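You operate a simulated robot arm through the tools that you are given. There is no shell and no other tool. Be economical: measure what you need, move in short steps, check, and stop when the job is done.

You are at the controls of a simulated robot arm. One attempt, no reset.

## Task
Discharge the capacitor next to the red tray, put it in that tray, and lay out a matching new one.
Fine: into the cup, brass arm on till the lamp is dark, arm away; the new one goes in the green tray. Set down upright: capacitor, what you pick out.

It is judged by the outcome, as a careful person would: the job done as asked, and still so three seconds after it is handed in. It fails if anything else is knocked over, pushed out of place, dropped, spilled or broken.

## Robot
A 7-joint arm with a two-finger parallel gripper, fixed in place. Base frame: the origin is at the foot of the arm, x ahead of it, y to its left, z up; the work surface is at about z = 0. Readings come in mm, degrees, newtons and seconds.
With the tool pointing down near the work surface it reaches from about 240 to 620 mm from the base axis. Its first joint turns from -66.0 to 66.0 degrees. Payload 2.6 kg.
The tool frame sits at the grasp point between the pads (the TCP): z along the fingers, y along the line on which they close. The tips reach 30 mm beyond it. The gripper opens to 94 mm. The fingers are 28 mm wide and 10 mm thick; the gripper's body (50 by 96 mm) begins 55 mm behind the TCP.
Orientation is that of the tool frame in the base frame, as [roll, pitch, yaw] about the fixed x, y, z axes, in that order (R = Rz(yaw) Ry(pitch) Rx(roll)). With the fingers straight down and closing along the base's y, the tool's x points along the base's -x, its y along +y and its z along -z.

## Interface
- The arm moves only by the tool play_rows. Its argument "rows" is a list that holds one entry, the list of rows, each a list of 7 numbers: the closure, from 0 (fully open) to 1 (shut), then the shift along the tool's x, y, z in cm, then the turn, a rotation vector about the tool's x, y, z in degrees. In form: [[[grip, dx, dy, dz, rx, ry, rz], ...]]. A call has 1 to 10 rows; each row shifts and turns the commanded pose from where the row before left it, along the tool's axes as they then stand. Rows are played at 5 a second. More than 50 mm and 8.6 degrees between two rows, or a gripper value outside its range, and nothing of the call is played. A pose out of reach is approached as far as the arm can. The call stops where the force on the tool passes 60 N (or 10 N more than at its start, if that is more) or the arm is blocked; 0.2 s more then pass. The fingers move at their own pace (about 72 mm/s each) and stop on an object; they squeeze with about 41 N. The grip force told is the motor's: it shows also when the fingers shut on nothing. Time passes only in rows, and 0.2 s behind the last, so rows that do not move let the fingers close. It gives the time, the measured TCP pose, the force on the tool (base axes), the opening and the grip force at its end, in the units of the frame above (readings bear some noise), with the torque about the TCP (base axes, N m) and any sound that the robot's microphone picked up, and new pictures: "views" is both (left out), scene, wrist or none.
- Cameras (640 x 400 px; columns grow to the right, rows downward): "scene" is fixed at [36, 433.6, 565.6]; the picture's right is [-0.76, -0.65, 0.00], its down [-0.37, 0.44, -0.82] and it looks along [0.53, -0.62, -0.58] (base axes); focal length 291 px, centre (320, 200). "wrist" rides on the gripper at [76, 14, -103] in the tool frame; the picture's right is [-0.18, 0.98, 0.00], its down [-0.75, -0.14, -0.64] and it looks along [-0.63, -0.12, 0.77] (tool axes); focal length 243 px, centre (320, 200). There is no depth. A picture from a camera that has moved, and an enlarged one, comes with that camera's place and axes in the base frame and with its lens.
- inspect(camera, box): a new picture of the part [left, top, right, bottom] of that camera's present view, enlarged. The clock stands still meanwhile.
- job_done(): hands the job in; it is judged then, once.

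Work in short steps. Places have to be worked out from the pictures, the camera data and where the tool is seen: move nearer, look again, correct. Check each grasp and each placing, and mend what went wrong. You have 120 turns and 200 pictures in all, those below and enlarged ones among them. Open the gripper and draw the arm clear of the work before you hand the job in, unless the task says otherwise; then end with one line.

The tools are called after "Emit:" by a JSON object that holds its "fn" and its "kwargs". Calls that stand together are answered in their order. play_rows: Moves the arm, as the interface text tells. Its arguments: {"type":"object","properties":{"rows":{"type":"array","items":{"type":"array","items":{"type":"array","items":{"type":"number"}}}},"views":{"type":"string","enum":["both","scene","wrist","none"]}},"required":["rows"]} The other tools are called the same way: inspect (camera, box) takes an enlarged picture of a part of a camera's view; job_done () hands the job in.

At the start:

```text
time: 0.0
position: [360.7, 144.6, 395.8]
ee_rot: [-180.0, 0.0, -180.0]
wrist_force: [0.0, 0.5, -0.1]
moment: [0.02, 0.02, 0.0]
opening: 93.8
grasp_force: 0.2
```

scene: 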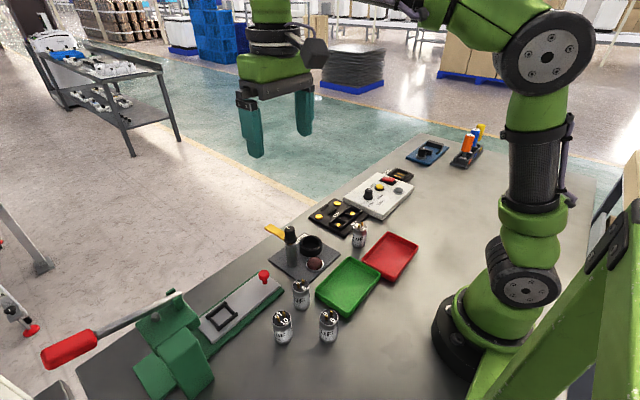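
wrist: 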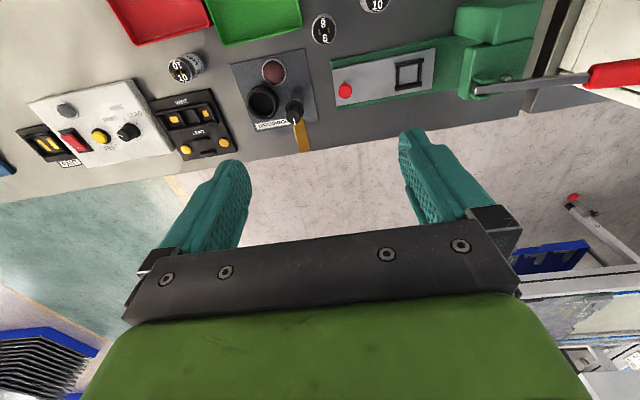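

I'll take enlarged views first: the capacitors, the discharge station and the trays.

Emit:
{"fn": "inspect", "kwargs": {"camera": "scene", "box": [250, 210, 430, 350]}}

Emit:
{"fn": "inspect", "kwargs": {"camera": "wrist", "box": [140, 0, 460, 180]}}

```text
2.86 times, centred on (340, 280) of scene
camera zoom: at [36.0, 433.6, 565.6], right [-0.76, -0.65, 0.0], down [-0.37, 0.44, -0.82], along [0.53, -0.62, -0.58], focal length 832 px, centre (263, -29)
```

zoom: 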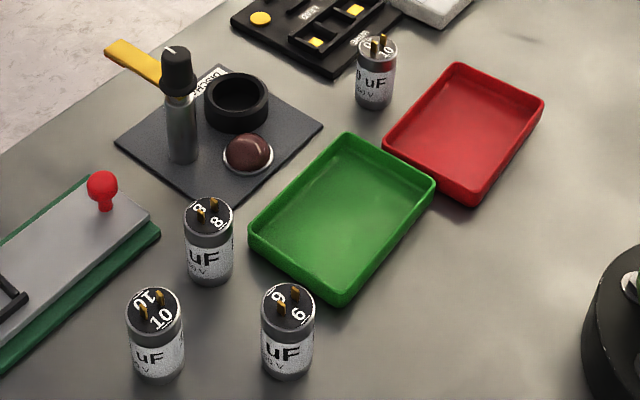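

```text
2.00 times, centred on (300, 90) of wrist
camera zoom: at [285.6, 159.1, 497.2], right [0.18, 0.98, 0.0], down [0.75, -0.14, 0.64], along [0.63, -0.12, -0.77], focal length 485 px, centre (360, 420)
```

zoom: 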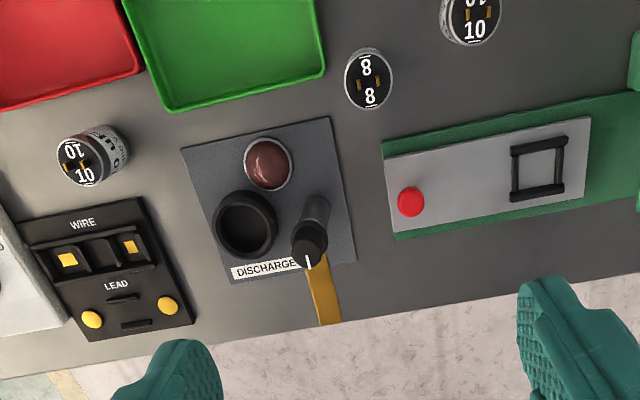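

The old capacitor reads 10, and the candidates read 8, 10 and 6/9. I'm moving lower and nearer to look at the station and the labels.

Emit:
{"fn": "play_rows", "kwargs": {"rows": [[[0, 1.4, -2.5, 2.9, 0, 0, 0], [0, 1.4, -2.5, 2.9, 0, 0, 0], [0, 1.4, -2.5, 2.9, 0, 0, 0], [0, 1.4, -2.5, 2.9, 0, 0, 0], [0, 1.4, -2.5, 2.9, 0, 0, 0], [0, 0, 0, 0, 0, 0, 0]]], "views": "both"}}

```text
time: 1.4
position: [290.9, 17.7, 249.6]
ee_rot: [-180.0, 0.0, 179.9]
wrist_force: [0.0, -0.7, 0.2]
moment: [-0.03, -0.02, -0.01]
opening: 94.2
grasp_force: 0.0
camera wrist: at [215.7, 32.6, 350.5], right [0.18, 0.98, 0.0], down [0.75, -0.14, 0.64], along [0.63, -0.12, -0.77], focal length 243 px, centre (320, 200)
```

scene: 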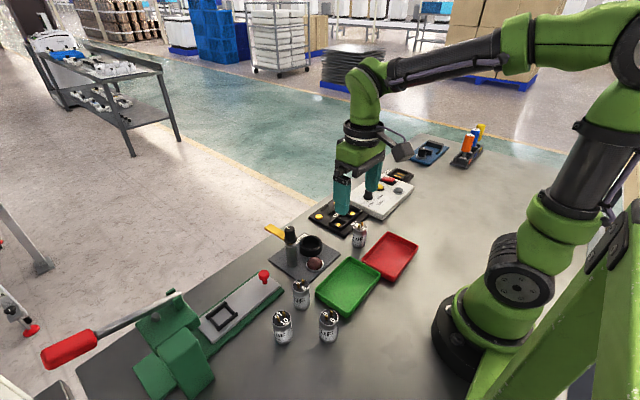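
wrist: 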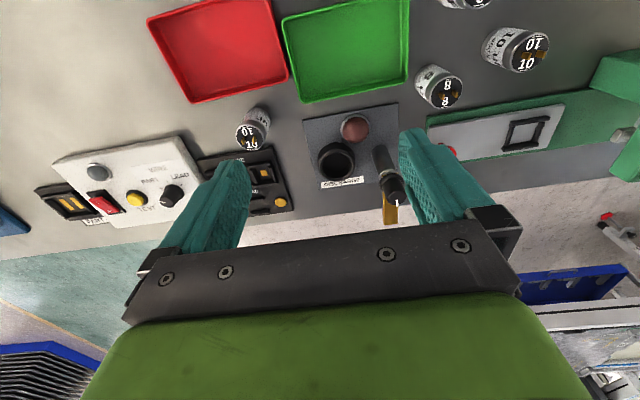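

Now zooming in on the closer wrist view to read the labels and understand the swing arm.

Emit:
{"fn": "inspect", "kwargs": {"camera": "wrist", "box": [220, 70, 440, 230]}}

Emit:
{"fn": "inspect", "kwargs": {"camera": "wrist", "box": [400, 0, 580, 120]}}

Emit:
{"fn": "inspect", "kwargs": {"camera": "scene", "box": [255, 215, 345, 285]}}

Emit:
{"fn": "inspect", "kwargs": {"camera": "scene", "box": [260, 275, 350, 350]}}

Emit:
{"fn": "inspect", "kwargs": {"camera": "scene", "box": [330, 210, 390, 255]}}

```text
2.50 times, centred on (330, 150) of wrist
camera zoom: at [215.7, 32.6, 350.5], right [0.18, 0.98, 0.0], down [0.75, -0.14, 0.64], along [0.63, -0.12, -0.77], focal length 606 px, centre (295, 325)
```

zoom: 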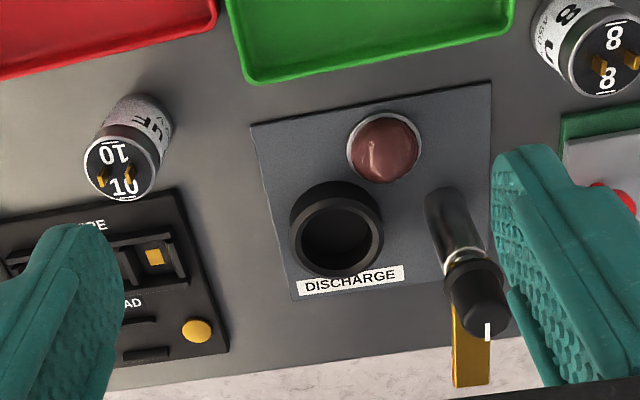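

```text
3.33 times, centred on (490, 60) of wrist
camera zoom: at [215.7, 32.6, 350.5], right [0.18, 0.98, 0.0], down [0.75, -0.14, 0.64], along [0.63, -0.12, -0.77], focal length 809 px, centre (-247, 667)
```

zoom: 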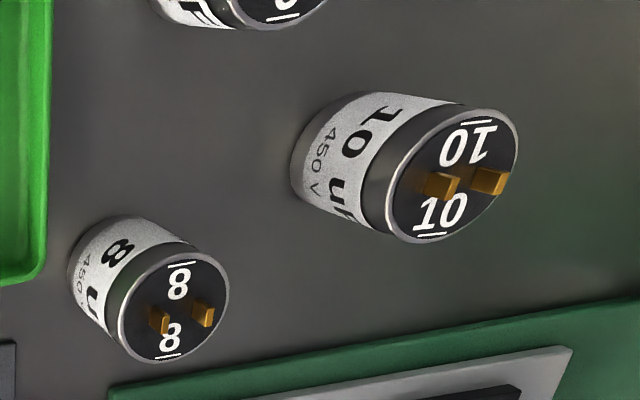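

```text
5.71 times, centred on (300, 250) of scene
camera zoom: at [36.0, 433.6, 565.6], right [-0.76, -0.65, 0.0], down [-0.37, 0.44, -0.82], along [0.53, -0.62, -0.58], focal length 1665 px, centre (434, -86)
```

zoom: 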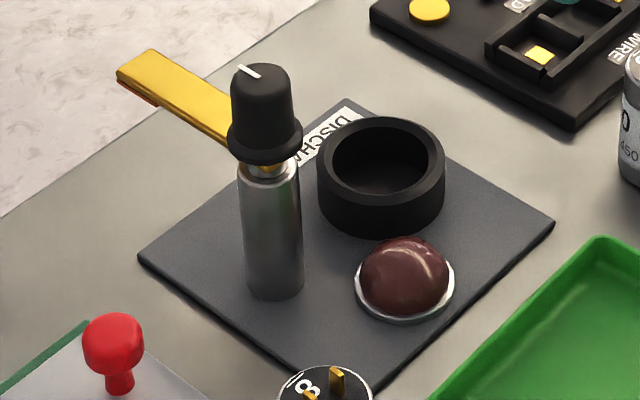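

```text
5.33 times, centred on (305, 312) of scene
camera zoom: at [36.0, 433.6, 565.6], right [-0.76, -0.65, 0.0], down [-0.37, 0.44, -0.82], along [0.53, -0.62, -0.58], focal length 1554 px, centre (400, -400)
```

zoom: 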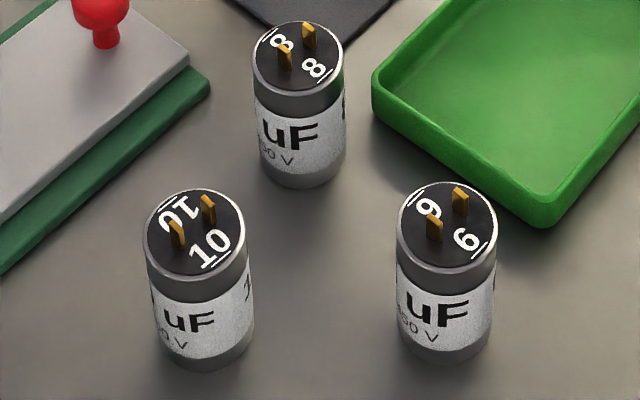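

```text
8.89 times, centred on (360, 232) of scene
camera zoom: at [36.0, 433.6, 565.6], right [-0.76, -0.65, 0.0], down [-0.37, 0.44, -0.82], along [0.53, -0.62, -0.58], focal length 2589 px, centre (-36, -89)
```

zoom: 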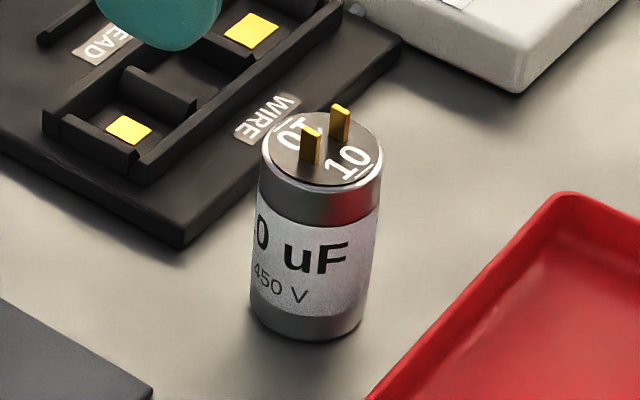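

The old part is 10 µF 450 V, near (335,-82), about 36 mm wide and 60 mm tall. The matching new one is the 10 µF 450 V at the left. I'll move over the old one and yaw 90°, so the fingers close along x and stay clear of the post at the cup.

Emit:
{"fn": "play_rows", "kwargs": {"rows": [[[0, -1.4, -3.3, 0, 0, 0, 0], [0, -1.5, -3.3, 0, 0, 0, 0], [0, -1.5, -3.4, 0, 0, 0, 0], [0, 0, 0, 0, 0, 0, -8.5], [0, 0, 0, 0, 0, 0, -8.5], [0, 0, 0, 0, 0, 0, -8.5], [0, 0, 0, 0, 0, 0, -8.5], [0, 0, 0, 0, 0, 0, -8.5], [0, 0, 0, 0, 0, 0, -8.5]]], "views": "none"}}

Emit:
{"fn": "play_rows", "kwargs": {"rows": [[[0, 0, 0, 0, 0, 0, -8], [0, 0, 0, 0, 0, 0, -8], [0, 0, 0, 0, 0, 0, -8], [0, 0, 0, 0, 0, 0, -8], [0, 0, 0, 0, 0, 0, -7], [0, 0, 0, 4, 0, 0, 0], [0, 0, 0, 4, 0, 0, 0], [0, 0, 0, 0, 0, 0, 0]]], "views": "both"}}

```text
time: 3.4
position: [334.9, -81.1, 250.5]
ee_rot: [-180.0, -0.1, -128.9]
wrist_force: [0.5, -0.9, -0.2]
moment: [-0.03, 0.01, 0.03]
opening: 94.1
grasp_force: 0.0
```

```text
time: 5.2
position: [333.9, -83.5, 169.8]
ee_rot: [180.0, 0.0, -89.9]
wrist_force: [-0.4, -0.1, -0.3]
moment: [0.01, 0.02, -0.03]
opening: 93.9
grasp_force: 0.0
camera wrist: at [320.0, -158.5, 272.0], right [-0.98, 0.18, 0.0], down [0.14, 0.75, 0.64], along [0.12, 0.63, -0.77], focal length 243 px, centre (320, 200)
```

scene: 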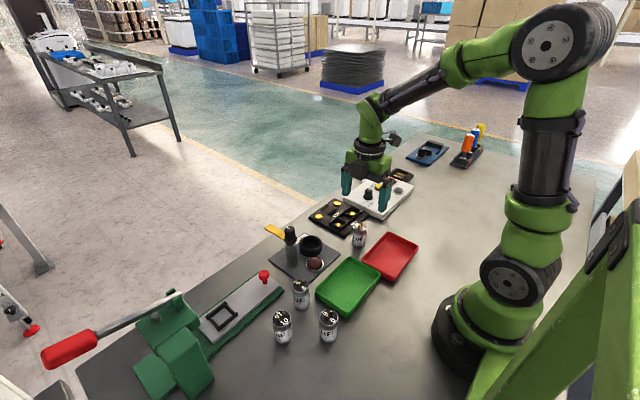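
wrist: 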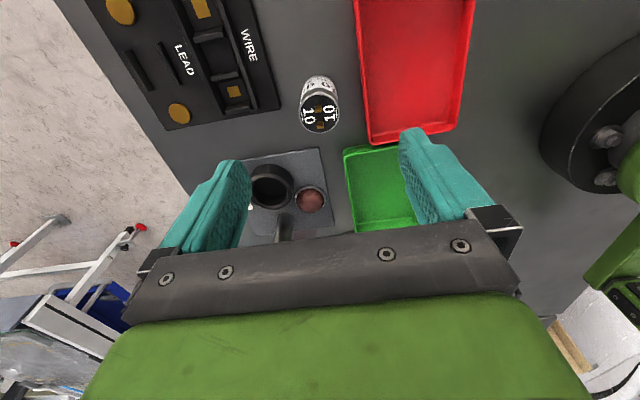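

The cap is right under the TCP. I'll lower and check clearance over the red tray rim.

Emit:
{"fn": "play_rows", "kwargs": {"rows": [[[0, 0, 0, 4, 0, 0, 0], [0, 0, 0, 4, 0, 0, 0], [0, 0, 0, 1.8, 0, 0, 0], [0, 0, 0, 0, 0, 0, 0]]], "views": "both"}}

Emit:
{"fn": "inspect", "kwargs": {"camera": "scene", "box": [310, 180, 430, 270]}}

```text
time: 6.2
position: [336.0, -81.8, 71.9]
ee_rot: [-180.0, 0.0, -90.1]
wrist_force: [-0.2, 0.4, 0.5]
moment: [-0.01, -0.02, -0.01]
opening: 93.9
grasp_force: 0.1
camera wrist: at [321.6, -157.0, 174.3], right [-0.98, 0.18, 0.0], down [0.14, 0.75, 0.64], along [0.12, 0.63, -0.77], focal length 243 px, centre (320, 200)
```

scene: 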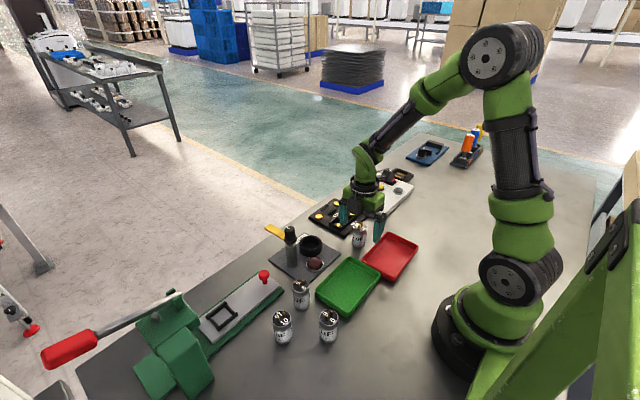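
wrist: 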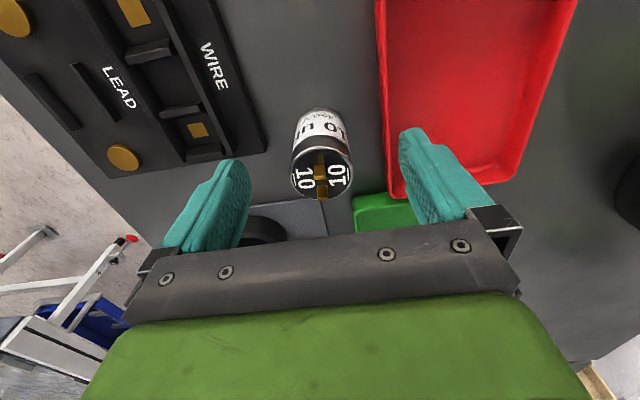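

```text
4.44 times, centred on (370, 225) of scene
camera zoom: at [36.0, 433.6, 565.6], right [-0.76, -0.65, 0.0], down [-0.37, 0.44, -0.82], along [0.53, -0.62, -0.58], focal length 1295 px, centre (98, 89)
```

zoom: 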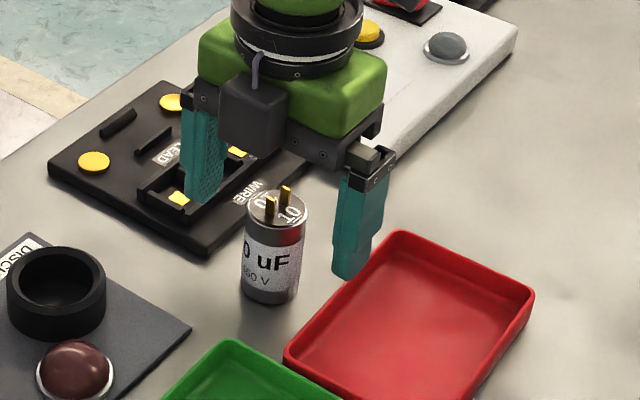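

Centred within about 1 mm with clear space at both fingers. I'll lower 13 mm and grip.

Emit:
{"fn": "play_rows", "kwargs": {"rows": [[[0, 0, 0, 1.3, 0, 0, 0], [0, 0, 0, 0, 0, 0, 0], [1, 0, 0, 0, 0, 0, 0], [1, 0, 0, 0, 0, 0, 0], [1, 0, 0, 0, 0, 0, 0], [1, 0, 0, 0, 0, 0, 0]]], "views": "wrist"}}

```text
time: 7.6
position: [334.5, -82.0, 58.5]
ee_rot: [-180.0, 0.0, -90.0]
wrist_force: [-0.2, -0.4, 0.4]
moment: [-0.03, -0.01, 0.03]
opening: 34.6
grasp_force: 40.8
camera wrist: at [321.2, -157.0, 160.6], right [-0.98, 0.18, 0.0], down [0.14, 0.75, 0.64], along [0.12, 0.63, -0.77], focal length 243 px, centre (320, 200)
```

wrist: 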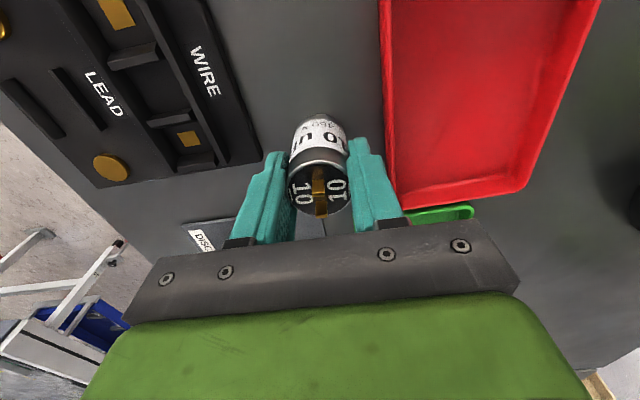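

The grip is firm at 34.6 mm. I'll lift 8 cm and carry it over to the cup.

Emit:
{"fn": "play_rows", "kwargs": {"rows": [[[1, 0, 0, -4, 0, 0, 0], [1, 0, 0, -4, 0, 0, 0], [1, -2.7, -2.0, 0, 0, 0, 0], [1, -2.7, -2.0, 0, 0, 0, 0], [1, -2.7, -2.0, 0, 0, 0, 0], [1, -2.6, -2.0, 0, 0, 0, 0], [1, 0, 0, 0, 0, 0, 0]]], "views": "both"}}

Emit:
{"fn": "inspect", "kwargs": {"camera": "scene", "box": [255, 195, 375, 285]}}

Emit:
{"fn": "inspect", "kwargs": {"camera": "wrist", "box": [240, 80, 400, 240]}}

```text
time: 9.2
position: [416.0, 27.8, 141.3]
ee_rot: [-180.0, 0.0, -90.1]
wrist_force: [0.9, 0.4, -0.4]
moment: [-0.01, 0.02, 0.02]
opening: 0.0
grasp_force: 32.7
camera wrist: at [402.2, -47.9, 243.5], right [-0.98, 0.18, 0.0], down [0.14, 0.75, 0.64], along [0.12, 0.63, -0.77], focal length 243 px, centre (320, 200)
```

scene: 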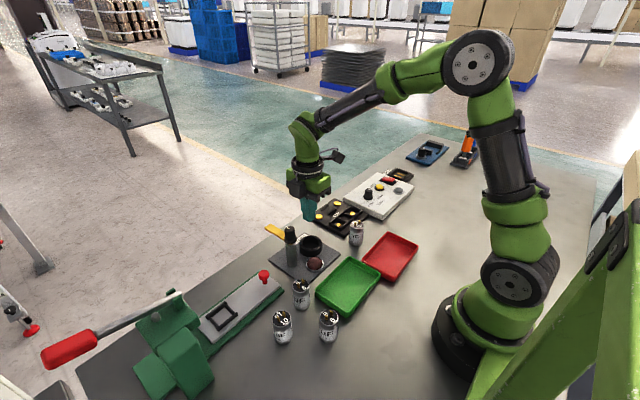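
wrist: 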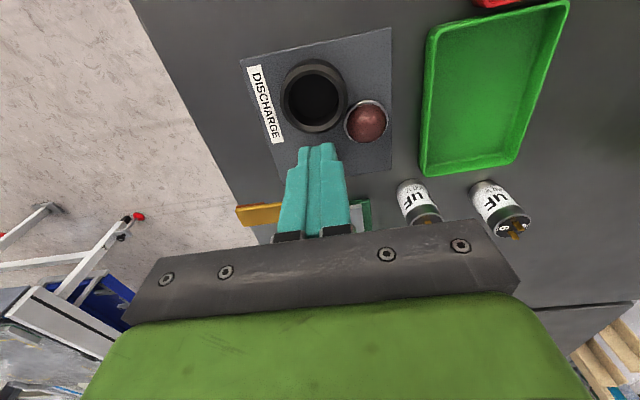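

```text
4.44 times, centred on (315, 240) of scene
camera zoom: at [36.0, 433.6, 565.6], right [-0.76, -0.65, 0.0], down [-0.37, 0.44, -0.82], along [0.53, -0.62, -0.58], focal length 1295 px, centre (342, 22)
```

zoom: 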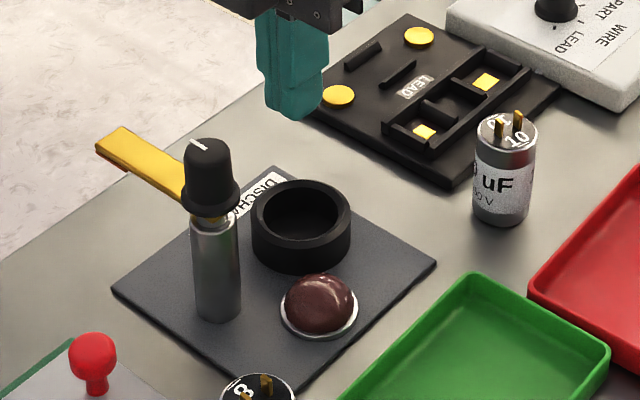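

```text
2.50 times, centred on (320, 160) of wrist
camera zoom: at [402.2, -47.9, 243.5], right [-0.98, 0.18, 0.0], down [0.14, 0.75, 0.64], along [0.12, 0.63, -0.77], focal length 606 px, centre (320, 300)
```

zoom: 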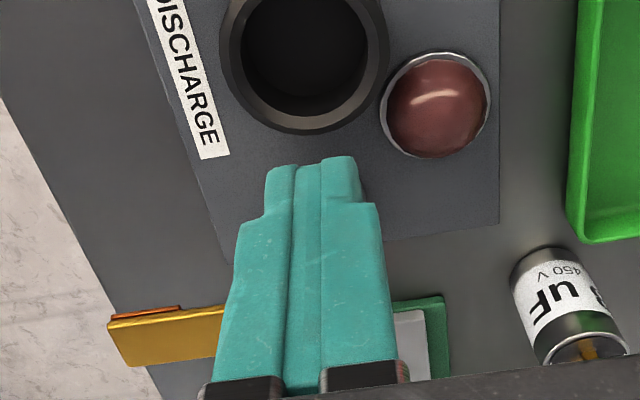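

The cap slipped out during the lift. It's still standing upright, shifted slightly. I'll return above it with the gripper open and find it again.

Emit:
{"fn": "play_rows", "kwargs": {"rows": [[[1, 0, 0, -2, 0, 0, 0], [0, 2.6, 1.7, 0, 0, 0, 0], [0, 2.7, 1.8, 0, 0, 0, 0], [0, 2.7, 1.8, 0, 0, 0, 0], [0, 2.7, 1.8, 0, 0, 0, 0], [0, 0, 0, 0, 0, 0, 0]]], "views": "both"}}

Emit:
{"fn": "inspect", "kwargs": {"camera": "wrist", "box": [240, 60, 400, 180]}}

```text
time: 10.6
position: [344.3, -80.1, 158.8]
ee_rot: [180.0, 0.0, -89.9]
wrist_force: [1.2, 0.2, 0.6]
moment: [0.01, 0.04, 0.03]
opening: 94.0
grasp_force: 0.1
camera wrist: at [330.7, -156.0, 260.6], right [-0.98, 0.18, 0.0], down [0.14, 0.75, 0.64], along [0.12, 0.63, -0.77], focal length 243 px, centre (320, 200)
```

scene: 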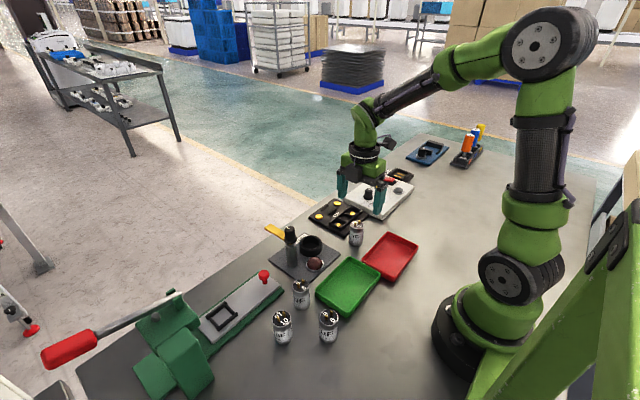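
wrist: 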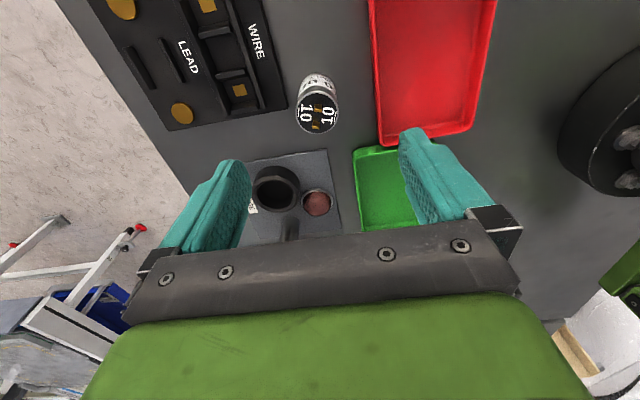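

```text
3.33 times, centred on (320, 120) of wrist
camera zoom: at [330.7, -156.0, 260.6], right [-0.98, 0.18, 0.0], down [0.14, 0.75, 0.64], along [0.12, 0.63, -0.77], focal length 809 px, centre (320, 467)
```

zoom: 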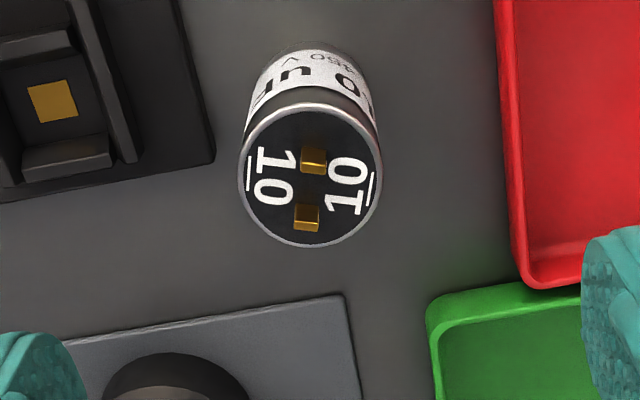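

The cap is at about (346.7,-84.5), upright, with pins still along y. I'll centre, descend to a slightly deeper grip, and lift slowly this time.

Emit:
{"fn": "play_rows", "kwargs": {"rows": [[[0, 0.44, -0.24, 4, 0, 0, 0], [0, 0, 0, 4, 0, 0, 0], [0, 0, 0, 1, 0, 0, 0], [0, 0, 0, 0, 0, 0, 0]]], "views": "wrist"}}

Emit:
{"fn": "inspect", "kwargs": {"camera": "wrist", "box": [240, 100, 400, 220]}}

```text
time: 11.6
position: [347.6, -84.5, 70.5]
ee_rot: [180.0, 0.0, -89.9]
wrist_force: [-0.4, -0.9, -0.2]
moment: [0.02, -0.04, 0.01]
opening: 93.9
grasp_force: 0.0
camera wrist: at [334.0, -160.2, 171.5], right [-0.98, 0.18, 0.0], down [0.14, 0.75, 0.64], along [0.12, 0.63, -0.77], focal length 243 px, centre (320, 200)
```

wrist: 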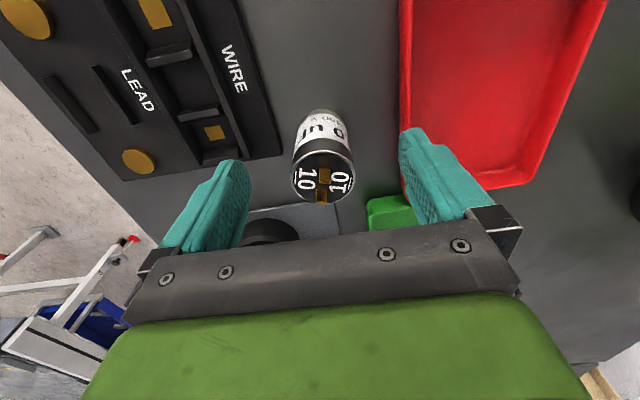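

```text
3.33 times, centred on (320, 160) of wrist
camera zoom: at [334.0, -160.2, 171.5], right [-0.98, 0.18, 0.0], down [0.14, 0.75, 0.64], along [0.12, 0.63, -0.77], focal length 809 px, centre (320, 333)
```

zoom: 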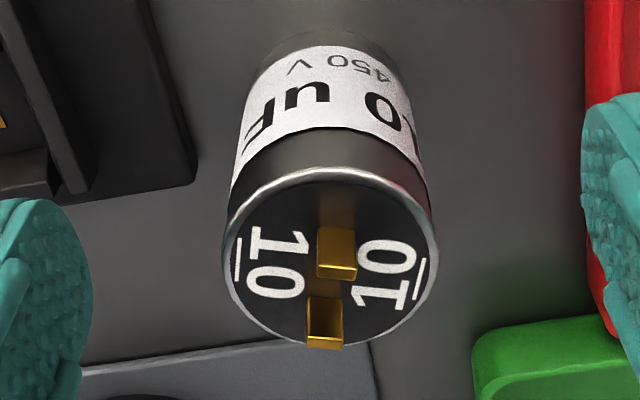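

Aligned within about 1 mm. Going down 16 mm, gripping, then testing with a slow 2 cm lift.

Emit:
{"fn": "play_rows", "kwargs": {"rows": [[[0, 0.05, 0.1, 1.6, 0, 0, 0], [0, 0, 0, 0, 0, 0, 0], [1, 0, 0, 0, 0, 0, 0], [1, 0, 0, 0, 0, 0, 0], [1, 0, 0, 0, 0, 0, 0], [1, 0, 0, 0, 0, 0, 0], [1, 0, 0, -0.5, 0, 0, 0], [1, 0, 0, -0.5, 0, 0, 0], [1, 0, 0, -0.5, 0, 0, 0], [1, 0, 0, -0.5, 0, 0, 0]]], "views": "both"}}

Emit:
{"fn": "inspect", "kwargs": {"camera": "scene", "box": [310, 190, 410, 265]}}

```text
time: 13.8
position: [344.3, -85.2, 73.9]
ee_rot: [179.9, 0.0, -90.0]
wrist_force: [0.5, 0.9, -1.8]
moment: [-0.01, -0.02, -0.02]
opening: 34.3
grasp_force: 41.7
camera wrist: at [331.6, -161.2, 174.8], right [-0.98, 0.18, 0.0], down [0.14, 0.75, 0.64], along [0.12, 0.63, -0.77], focal length 243 px, centre (320, 200)
```

scene: 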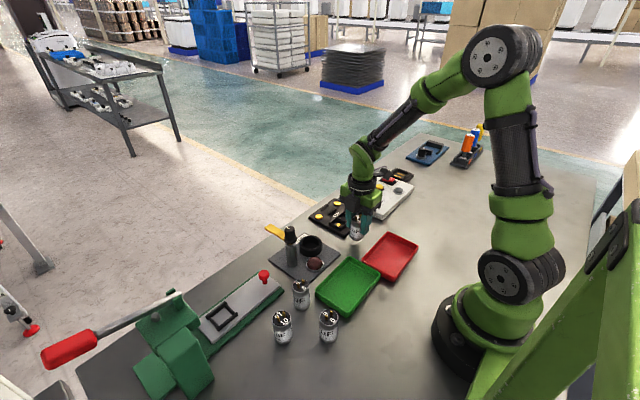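
wrist: 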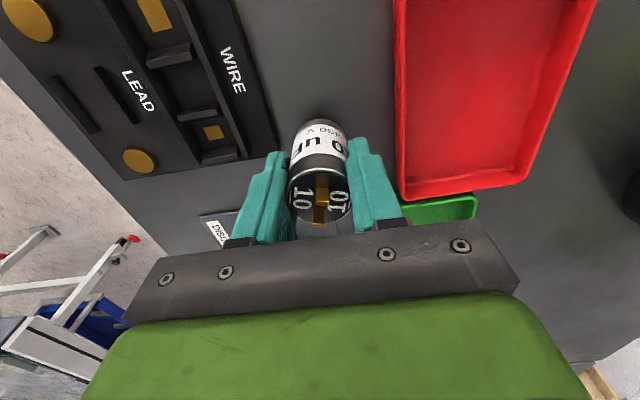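

```text
5.33 times, centred on (360, 228) of scene
camera zoom: at [36.0, 433.6, 565.6], right [-0.76, -0.65, 0.0], down [-0.37, 0.44, -0.82], along [0.53, -0.62, -0.58], focal length 1554 px, centre (107, 53)
```

zoom: 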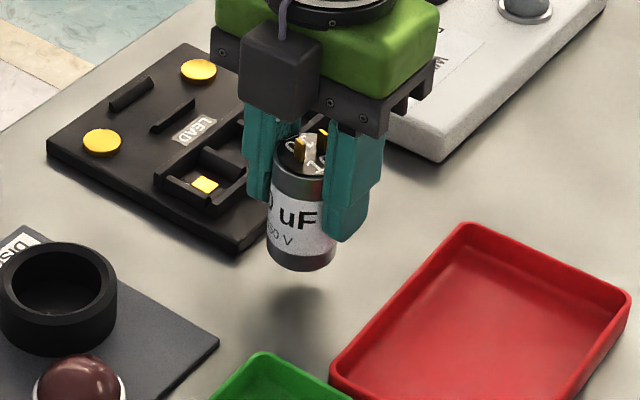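

It holds. I'll raise gently, then carry it smoothly toward the cup.

Emit:
{"fn": "play_rows", "kwargs": {"rows": [[[1, 0, 0, -0.6, 0, 0, 0], [1, 0, 0, -1.2, 0, 0, 0], [1, 0, 0, -1.6, 0, 0, 0], [1, 0, 0, -1.3, 0, 0, 0], [1, 0, 0, -0.8, 0, 0, 0], [1, -0.5, -0.4, 0, 0, 0, 0], [1, -1.0, -0.7, 0, 0, 0, 0], [1, -1.5, -1.1, 0, 0, 0, 0], [1, -1.5, -1.1, 0, 0, 0, 0], [1, -1.5, -1.1, 0, 0, 0, 0]]], "views": "none"}}

Emit:
{"fn": "play_rows", "kwargs": {"rows": [[[1, -1.5, -1.1, 0, 0, 0, 0], [1, -1.5, -1.1, 0, 0, 0, 0], [1, -0.8, -0.5, 0, 0, 0, 0], [1, -0.4, -0.3, 0, 0, 0, 0], [1, 0, 0, 0, 0, 0, 0]]], "views": "both"}}

Emit:
{"fn": "inspect", "kwargs": {"camera": "scene", "box": [255, 195, 375, 285]}}

Emit:
{"fn": "inspect", "kwargs": {"camera": "wrist", "box": [240, 60, 400, 220]}}

```text
time: 16.0
position: [390.8, -24.9, 128.7]
ee_rot: [180.0, 0.0, -90.0]
wrist_force: [0.4, -0.4, -1.7]
moment: [0.02, 0.02, 0.0]
opening: 34.3
grasp_force: 41.1
```

```text
time: 17.2
position: [419.3, 16.4, 127.3]
ee_rot: [-180.0, 0.0, -90.0]
wrist_force: [-0.1, -0.2, -0.3]
moment: [-0.01, 0.0, 0.02]
opening: 34.1
grasp_force: 41.1
camera wrist: at [405.4, -59.1, 230.1], right [-0.98, 0.18, 0.0], down [0.14, 0.75, 0.64], along [0.12, 0.63, -0.77], focal length 243 px, centre (320, 200)
```

scene: 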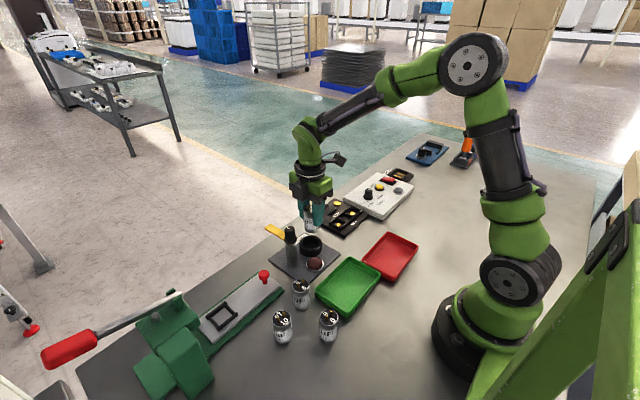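
wrist: 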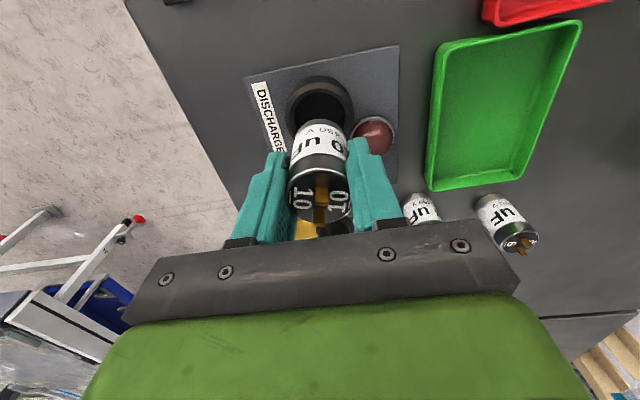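

```text
4.44 times, centred on (315, 240) of scene
camera zoom: at [36.0, 433.6, 565.6], right [-0.76, -0.65, 0.0], down [-0.37, 0.44, -0.82], along [0.53, -0.62, -0.58], focal length 1295 px, centre (342, 22)
```

zoom: 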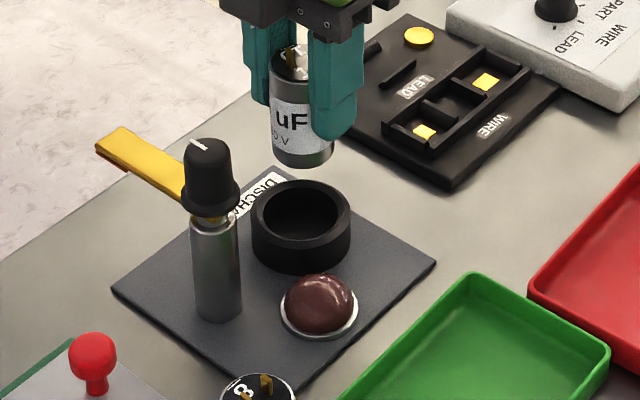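

```text
2.50 times, centred on (320, 140) of wrist
camera zoom: at [405.4, -59.1, 230.1], right [-0.98, 0.18, 0.0], down [0.14, 0.75, 0.64], along [0.12, 0.63, -0.77], focal length 606 px, centre (320, 350)
```

zoom: 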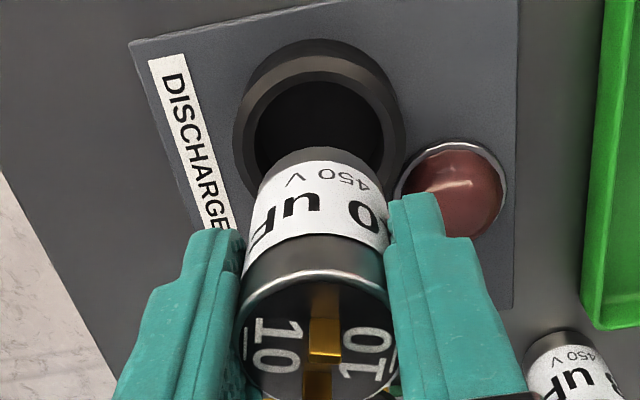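

The cap lines up nearly over the cup. I'll nudge +1.5 mm in y, lower until its bottom is just above the rim, and check again.

Emit:
{"fn": "play_rows", "kwargs": {"rows": [[[1, -0.15, -0.05, 0.8, 0, 0, 0], [1, 0, 0, 1.0, 0, 0, 0], [1, 0, 0, 1.0, 0, 0, 0], [1, 0, 0, 0.7, 0, 0, 0], [1, 0, 0, 0, 0, 0, 0]]], "views": "wrist"}}

Emit:
{"fn": "inspect", "kwargs": {"camera": "scene", "box": [265, 205, 345, 265]}}

Emit:
{"fn": "inspect", "kwargs": {"camera": "wrist", "box": [240, 60, 400, 220]}}

```text
time: 18.4
position: [420.8, 17.7, 93.8]
ee_rot: [-180.0, 0.0, -90.1]
wrist_force: [-0.1, 0.1, -1.3]
moment: [0.0, 0.0, 0.0]
opening: 34.1
grasp_force: 41.0
camera wrist: at [407.4, -58.0, 194.8], right [-0.98, 0.18, 0.0], down [0.14, 0.75, 0.64], along [0.12, 0.63, -0.77], focal length 243 px, centre (320, 200)
```

wrist: 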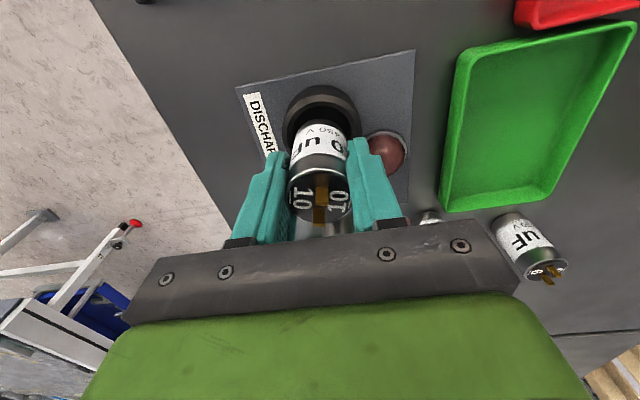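

```text
6.67 times, centred on (305, 235) of scene
camera zoom: at [36.0, 433.6, 565.6], right [-0.76, -0.65, 0.0], down [-0.37, 0.44, -0.82], along [0.53, -0.62, -0.58], focal length 1942 px, centre (420, -33)
```

zoom: 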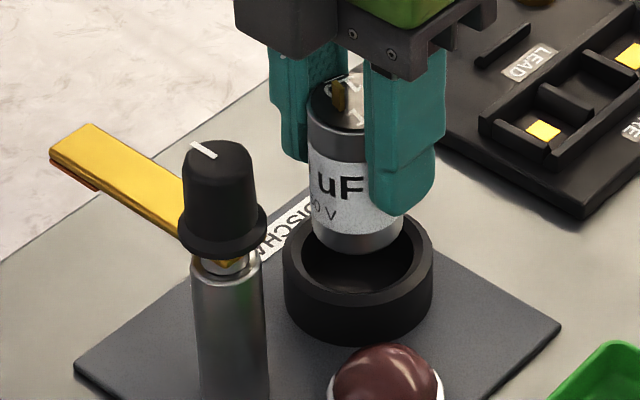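

```text
2.50 times, centred on (320, 140) of wrist
camera zoom: at [407.4, -58.0, 194.8], right [-0.98, 0.18, 0.0], down [0.14, 0.75, 0.64], along [0.12, 0.63, -0.77], focal length 606 px, centre (320, 350)
```

zoom: 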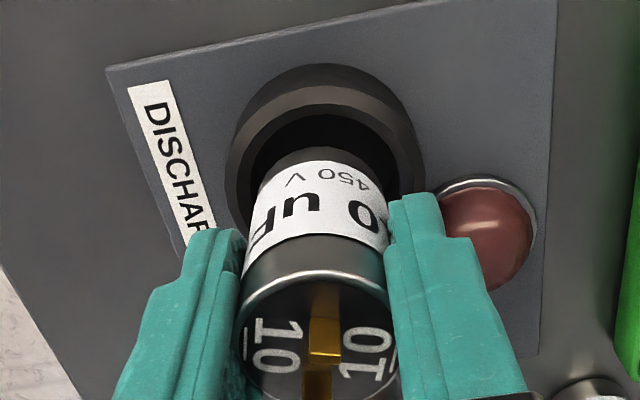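

Aligned with the cup (about 420.7, 18.5). Lowering into it, slowing near the floor.

Emit:
{"fn": "play_rows", "kwargs": {"rows": [[[1, 0, 0, 0.7, 0, 0, 0], [1, 0, 0, 0.7, 0, 0, 0], [1, 0, 0, 0.6, 0, 0, 0], [1, 0, 0, 0.4, 0, 0, 0], [1, 0, 0, 0.2, 0, 0, 0], [1, 0, 0, 0, 0, 0, 0]]], "views": "wrist"}}

Emit:
{"fn": "inspect", "kwargs": {"camera": "scene", "box": [265, 205, 345, 265]}}

```text
time: 19.8
position: [420.4, 17.3, 67.9]
ee_rot: [-180.0, 0.0, -90.1]
wrist_force: [-0.4, -0.2, -0.8]
moment: [-0.01, 0.0, 0.02]
opening: 34.3
grasp_force: 41.2
camera wrist: at [406.3, -58.3, 169.1], right [-0.98, 0.18, 0.0], down [0.14, 0.75, 0.64], along [0.12, 0.63, -0.77], focal length 243 px, centre (320, 200)
```

wrist: 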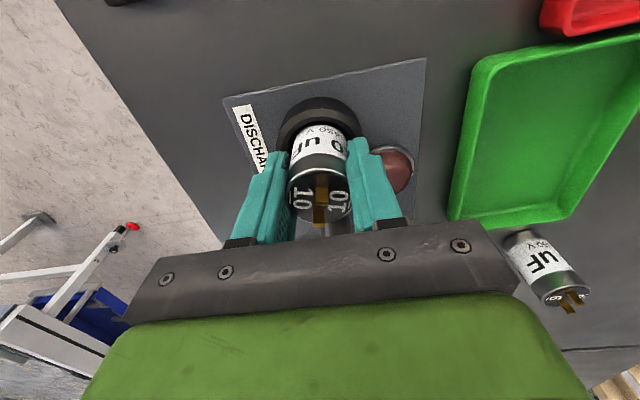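

```text
6.67 times, centred on (305, 235) of scene
camera zoom: at [36.0, 433.6, 565.6], right [-0.76, -0.65, 0.0], down [-0.37, 0.44, -0.82], along [0.53, -0.62, -0.58], focal length 1942 px, centre (420, -33)
```

zoom: 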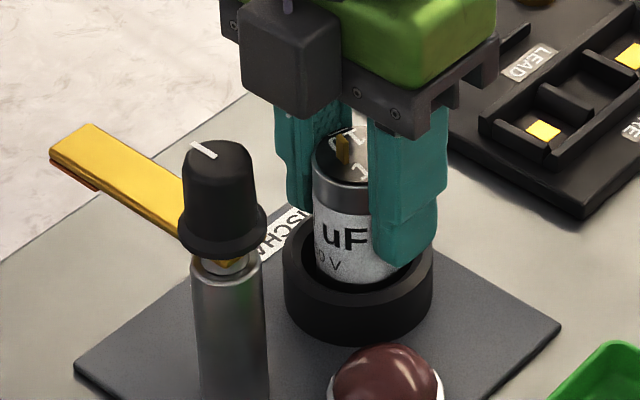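

It's inside the cup with no contact force. Continuing in small steps down to the floor.

Emit:
{"fn": "play_rows", "kwargs": {"rows": [[[1, 0, 0, 0.3, 0, 0, 0], [1, 0, 0, 0.2, 0, 0, 0], [1, 0, 0, 0, 0, 0, 0]]], "views": "none"}}

Emit:
{"fn": "play_rows", "kwargs": {"rows": [[[1, 0, 0, 0.2, 0, 0, 0], [1, 0, 0, 0, 0, 0, 0]]], "views": "none"}}

```text
time: 20.6
position: [419.6, 16.2, 61.2]
ee_rot: [-179.9, 0.0, -90.0]
wrist_force: [-0.3, 0.5, -1.0]
moment: [0.0, -0.01, 0.0]
opening: 34.4
grasp_force: 41.0
```

```text
time: 21.2
position: [420.4, 18.3, 60.9]
ee_rot: [-179.9, 0.0, -90.0]
wrist_force: [0.8, 0.1, -0.3]
moment: [-0.02, 0.01, 0.01]
opening: 34.1
grasp_force: 41.4
```

Still free, with the bottom at about 6 mm. Two more small steps.

Emit:
{"fn": "play_rows", "kwargs": {"rows": [[[1, 0, 0, 0.15, 0, 0, 0], [1, 0, 0, 0, 0, 0, 0]]], "views": "none"}}

Emit:
{"fn": "play_rows", "kwargs": {"rows": [[[1, 0, 0, 0.15, 0, 0, 0], [1, 0, 0, 0, 0, 0, 0]]], "views": "both"}}

Emit:
{"fn": "inspect", "kwargs": {"camera": "scene", "box": [265, 205, 345, 265]}}

```text
time: 21.8
position: [419.8, 17.4, 59.8]
ee_rot: [-179.9, 0.0, -89.9]
wrist_force: [-9.5, -2.8, 27.3]
moment: [-0.05, 0.55, -0.03]
opening: 34.2
grasp_force: 40.6
```

```text
time: 22.4
position: [421.5, 16.7, 59.6]
ee_rot: [-179.7, 0.0, -90.1]
wrist_force: [-13.0, -3.3, 43.2]
moment: [-0.07, 0.69, -0.04]
opening: 34.2
grasp_force: 40.7
camera wrist: at [407.1, -57.6, 160.9], right [-0.98, 0.19, 0.0], down [0.14, 0.75, 0.64], along [0.12, 0.63, -0.77], focal length 243 px, centre (320, 200)
```

scene: 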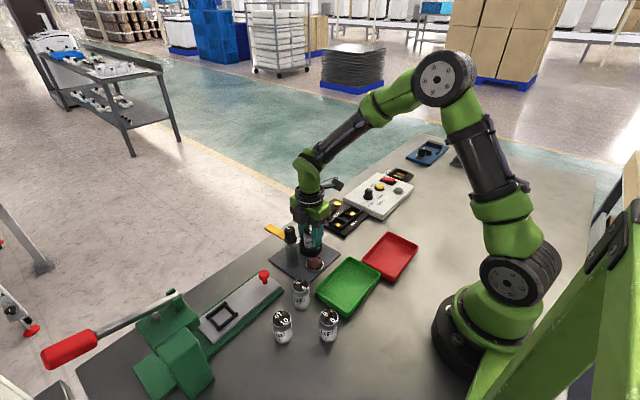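
wrist: 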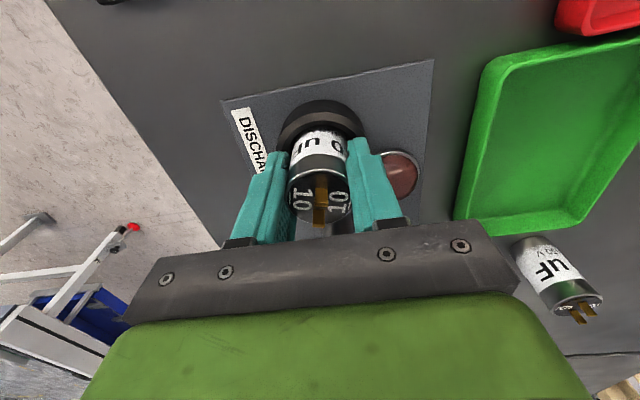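

```text
6.67 times, centred on (305, 235) of scene
camera zoom: at [35.8, 433.6, 565.6], right [-0.76, -0.65, 0.0], down [-0.37, 0.44, -0.82], along [0.53, -0.62, -0.58], focal length 1942 px, centre (420, -33)
```

zoom: 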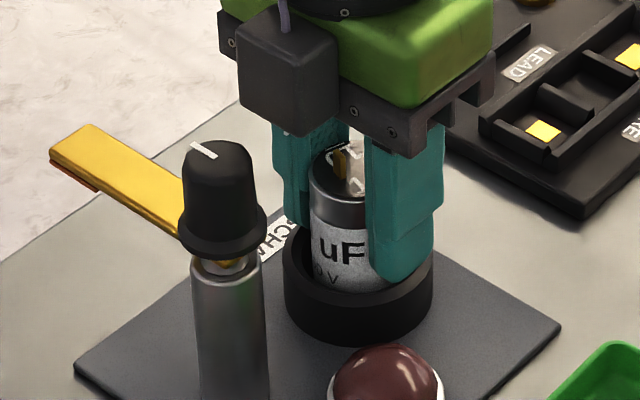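

It's seated: floor contact, and the torque matches contact at the cap's bottom. I'll relieve the push and open moderately.

Emit:
{"fn": "play_rows", "kwargs": {"rows": [[[1, 0, 0, -0.2, 0, 0, 0], [1, 0, 0, 0, 0, 0, 0], [0.5, 0, 0, 0, 0, 0, 0], [0.4, 0, 0, 0, 0, 0, 0], [0.4, 0, 0, 0, 0, 0, 0]]], "views": "wrist"}}

Emit:
{"fn": "inspect", "kwargs": {"camera": "scene", "box": [265, 205, 345, 265]}}

```text
time: 23.6
position: [419.2, 16.6, 58.5]
ee_rot: [180.0, 0.0, -90.0]
wrist_force: [0.1, 1.1, -0.8]
moment: [0.01, 0.0, 0.03]
opening: 56.2
grasp_force: 0.0
camera wrist: at [406.5, -57.7, 160.8], right [-0.98, 0.18, 0.0], down [0.14, 0.75, 0.64], along [0.12, 0.63, -0.77], focal length 243 px, centre (320, 200)
```

wrist: 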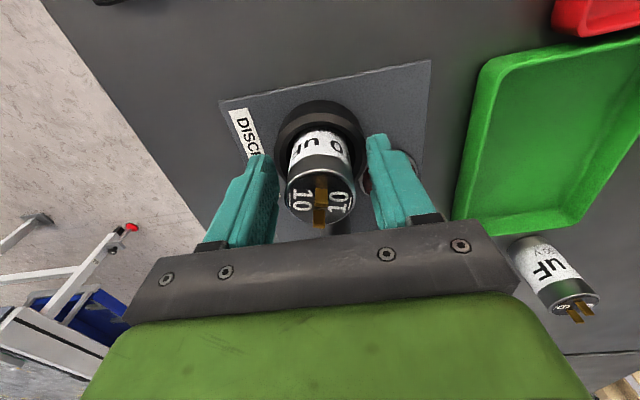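

```text
6.67 times, centred on (305, 235) of scene
camera zoom: at [36.0, 433.6, 565.6], right [-0.76, -0.65, 0.0], down [-0.37, 0.44, -0.82], along [0.53, -0.62, -0.58], focal length 1942 px, centre (420, -33)
```

zoom: 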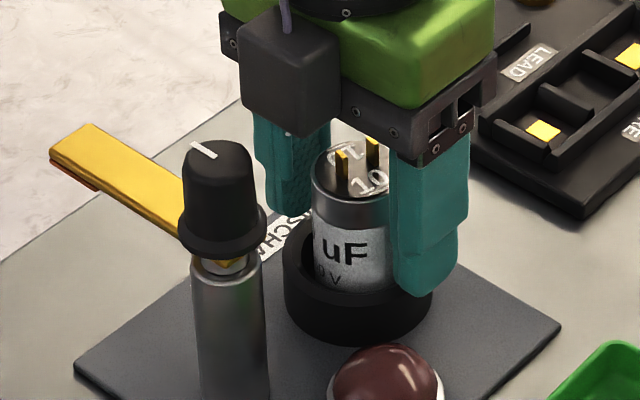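

It stands upright in the cup. Withdrawing straight up, then I'll look at the lamp and the knob.

Emit:
{"fn": "play_rows", "kwargs": {"rows": [[[0.4, 0, 0, -2, 0, 0, 0], [0.4, 0, 0, -3, 0, 0, 0], [0.4, 0, 0, -4, 0, 0, 0], [0.4, 0, 0, -4, 0, 0, 0], [0.4, 0, 0, -1, 0, 0, 0], [0.4, -3, 0, 0, 0, 0, 0], [0.4, -4, 0, 0, 0, 0, 0], [0.4, 0, 0, 0, 0, 0, 0]]], "views": "wrist"}}

Emit:
{"fn": "inspect", "kwargs": {"camera": "scene", "box": [255, 205, 345, 275]}}

Emit:
{"fn": "inspect", "kwargs": {"camera": "wrist", "box": [240, 0, 400, 200]}}

```text
time: 25.4
position: [419.7, 88.9, 199.4]
ee_rot: [179.9, 0.0, -90.0]
wrist_force: [-0.5, 0.3, -0.4]
moment: [0.01, 0.0, 0.02]
opening: 56.5
grasp_force: 0.2
camera wrist: at [404.8, 13.1, 301.5], right [-0.98, 0.18, 0.0], down [0.14, 0.75, 0.64], along [0.12, 0.63, -0.77], focal length 243 px, centre (320, 200)
```

wrist: 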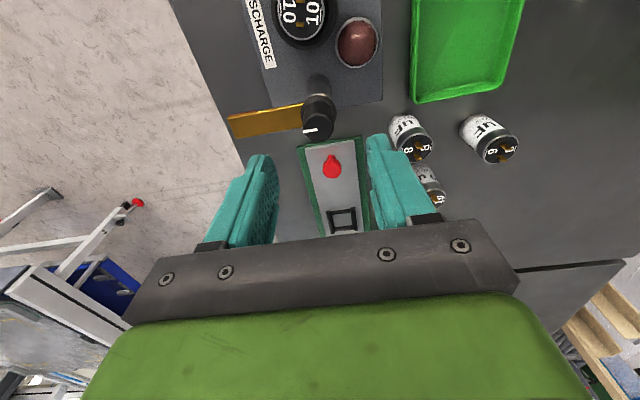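

```text
5.71 times, centred on (300, 240) of scene
camera zoom: at [36.0, 433.6, 565.6], right [-0.76, -0.65, 0.0], down [-0.37, 0.44, -0.82], along [0.53, -0.62, -0.58], focal length 1665 px, centre (434, -29)
```

zoom: 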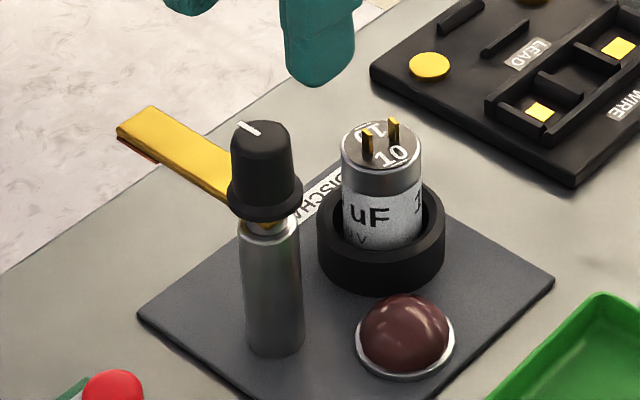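

```text
2.00 times, centred on (320, 100) of wrist
camera zoom: at [404.8, 13.1, 301.5], right [-0.98, 0.18, 0.0], down [0.14, 0.75, 0.64], along [0.12, 0.63, -0.77], focal length 485 px, centre (320, 400)
```

zoom: 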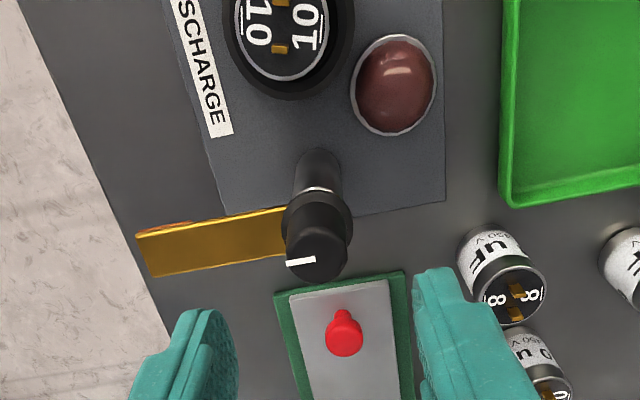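

The lamp hasn't visibly changed yet. The knob sits near (420,88) with its top at about z=122, and the arm points +x under it. I'll go down a little to verify the alignment.

Emit:
{"fn": "play_rows", "kwargs": {"rows": [[[0.2, 0, 0, 2, 0, 0, 0], [0.2, 0, 0, 2, 0, 0, 0], [0.2, 0, 0, 0, 0, 0, 0]]], "views": "wrist"}}

Emit:
{"fn": "inspect", "kwargs": {"camera": "scene", "box": [255, 175, 345, 265]}}

Emit:
{"fn": "inspect", "kwargs": {"camera": "wrist", "box": [240, 60, 400, 220]}}

```text
time: 26.2
position: [419.1, 87.6, 158.5]
ee_rot: [-180.0, 0.0, -89.9]
wrist_force: [-0.2, 0.4, 0.6]
moment: [-0.01, 0.02, -0.01]
opening: 75.0
grasp_force: 0.0
camera wrist: at [405.9, 13.0, 260.7], right [-0.98, 0.18, 0.0], down [0.14, 0.75, 0.64], along [0.12, 0.63, -0.77], focal length 243 px, centre (320, 200)
```

wrist: 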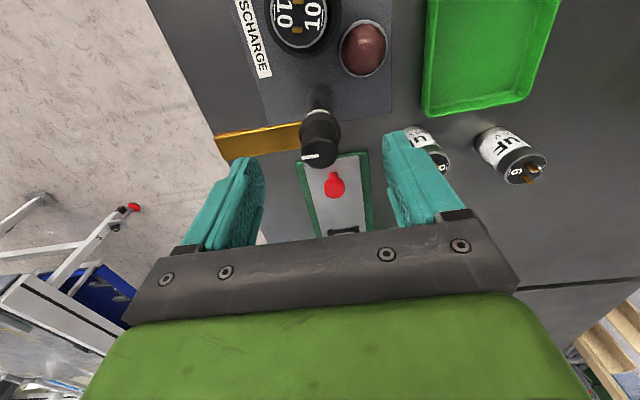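

```text
4.44 times, centred on (300, 220) of scene
camera zoom: at [36.0, 433.6, 565.6], right [-0.76, -0.65, 0.0], down [-0.37, 0.44, -0.82], along [0.53, -0.62, -0.58], focal length 1295 px, centre (409, 111)
```

zoom: 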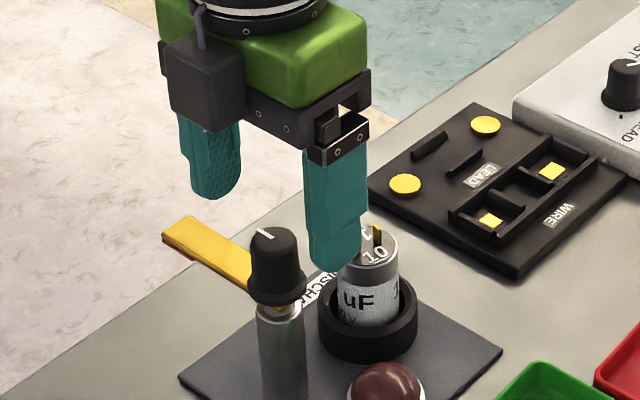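

```text
2.50 times, centred on (320, 140) of wrist
camera zoom: at [405.9, 13.0, 260.7], right [-0.98, 0.18, 0.0], down [0.14, 0.75, 0.64], along [0.12, 0.63, -0.77], focal length 606 px, centre (320, 350)
```

zoom: 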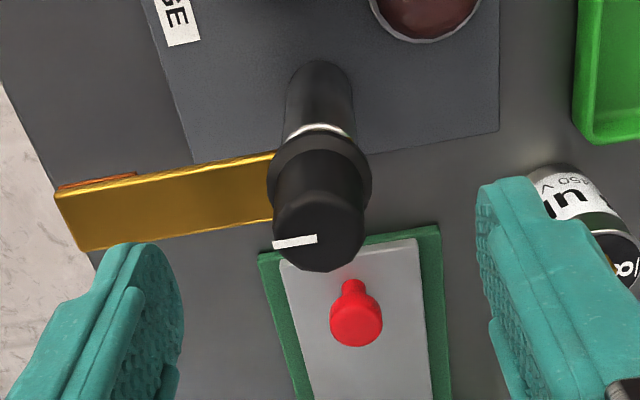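

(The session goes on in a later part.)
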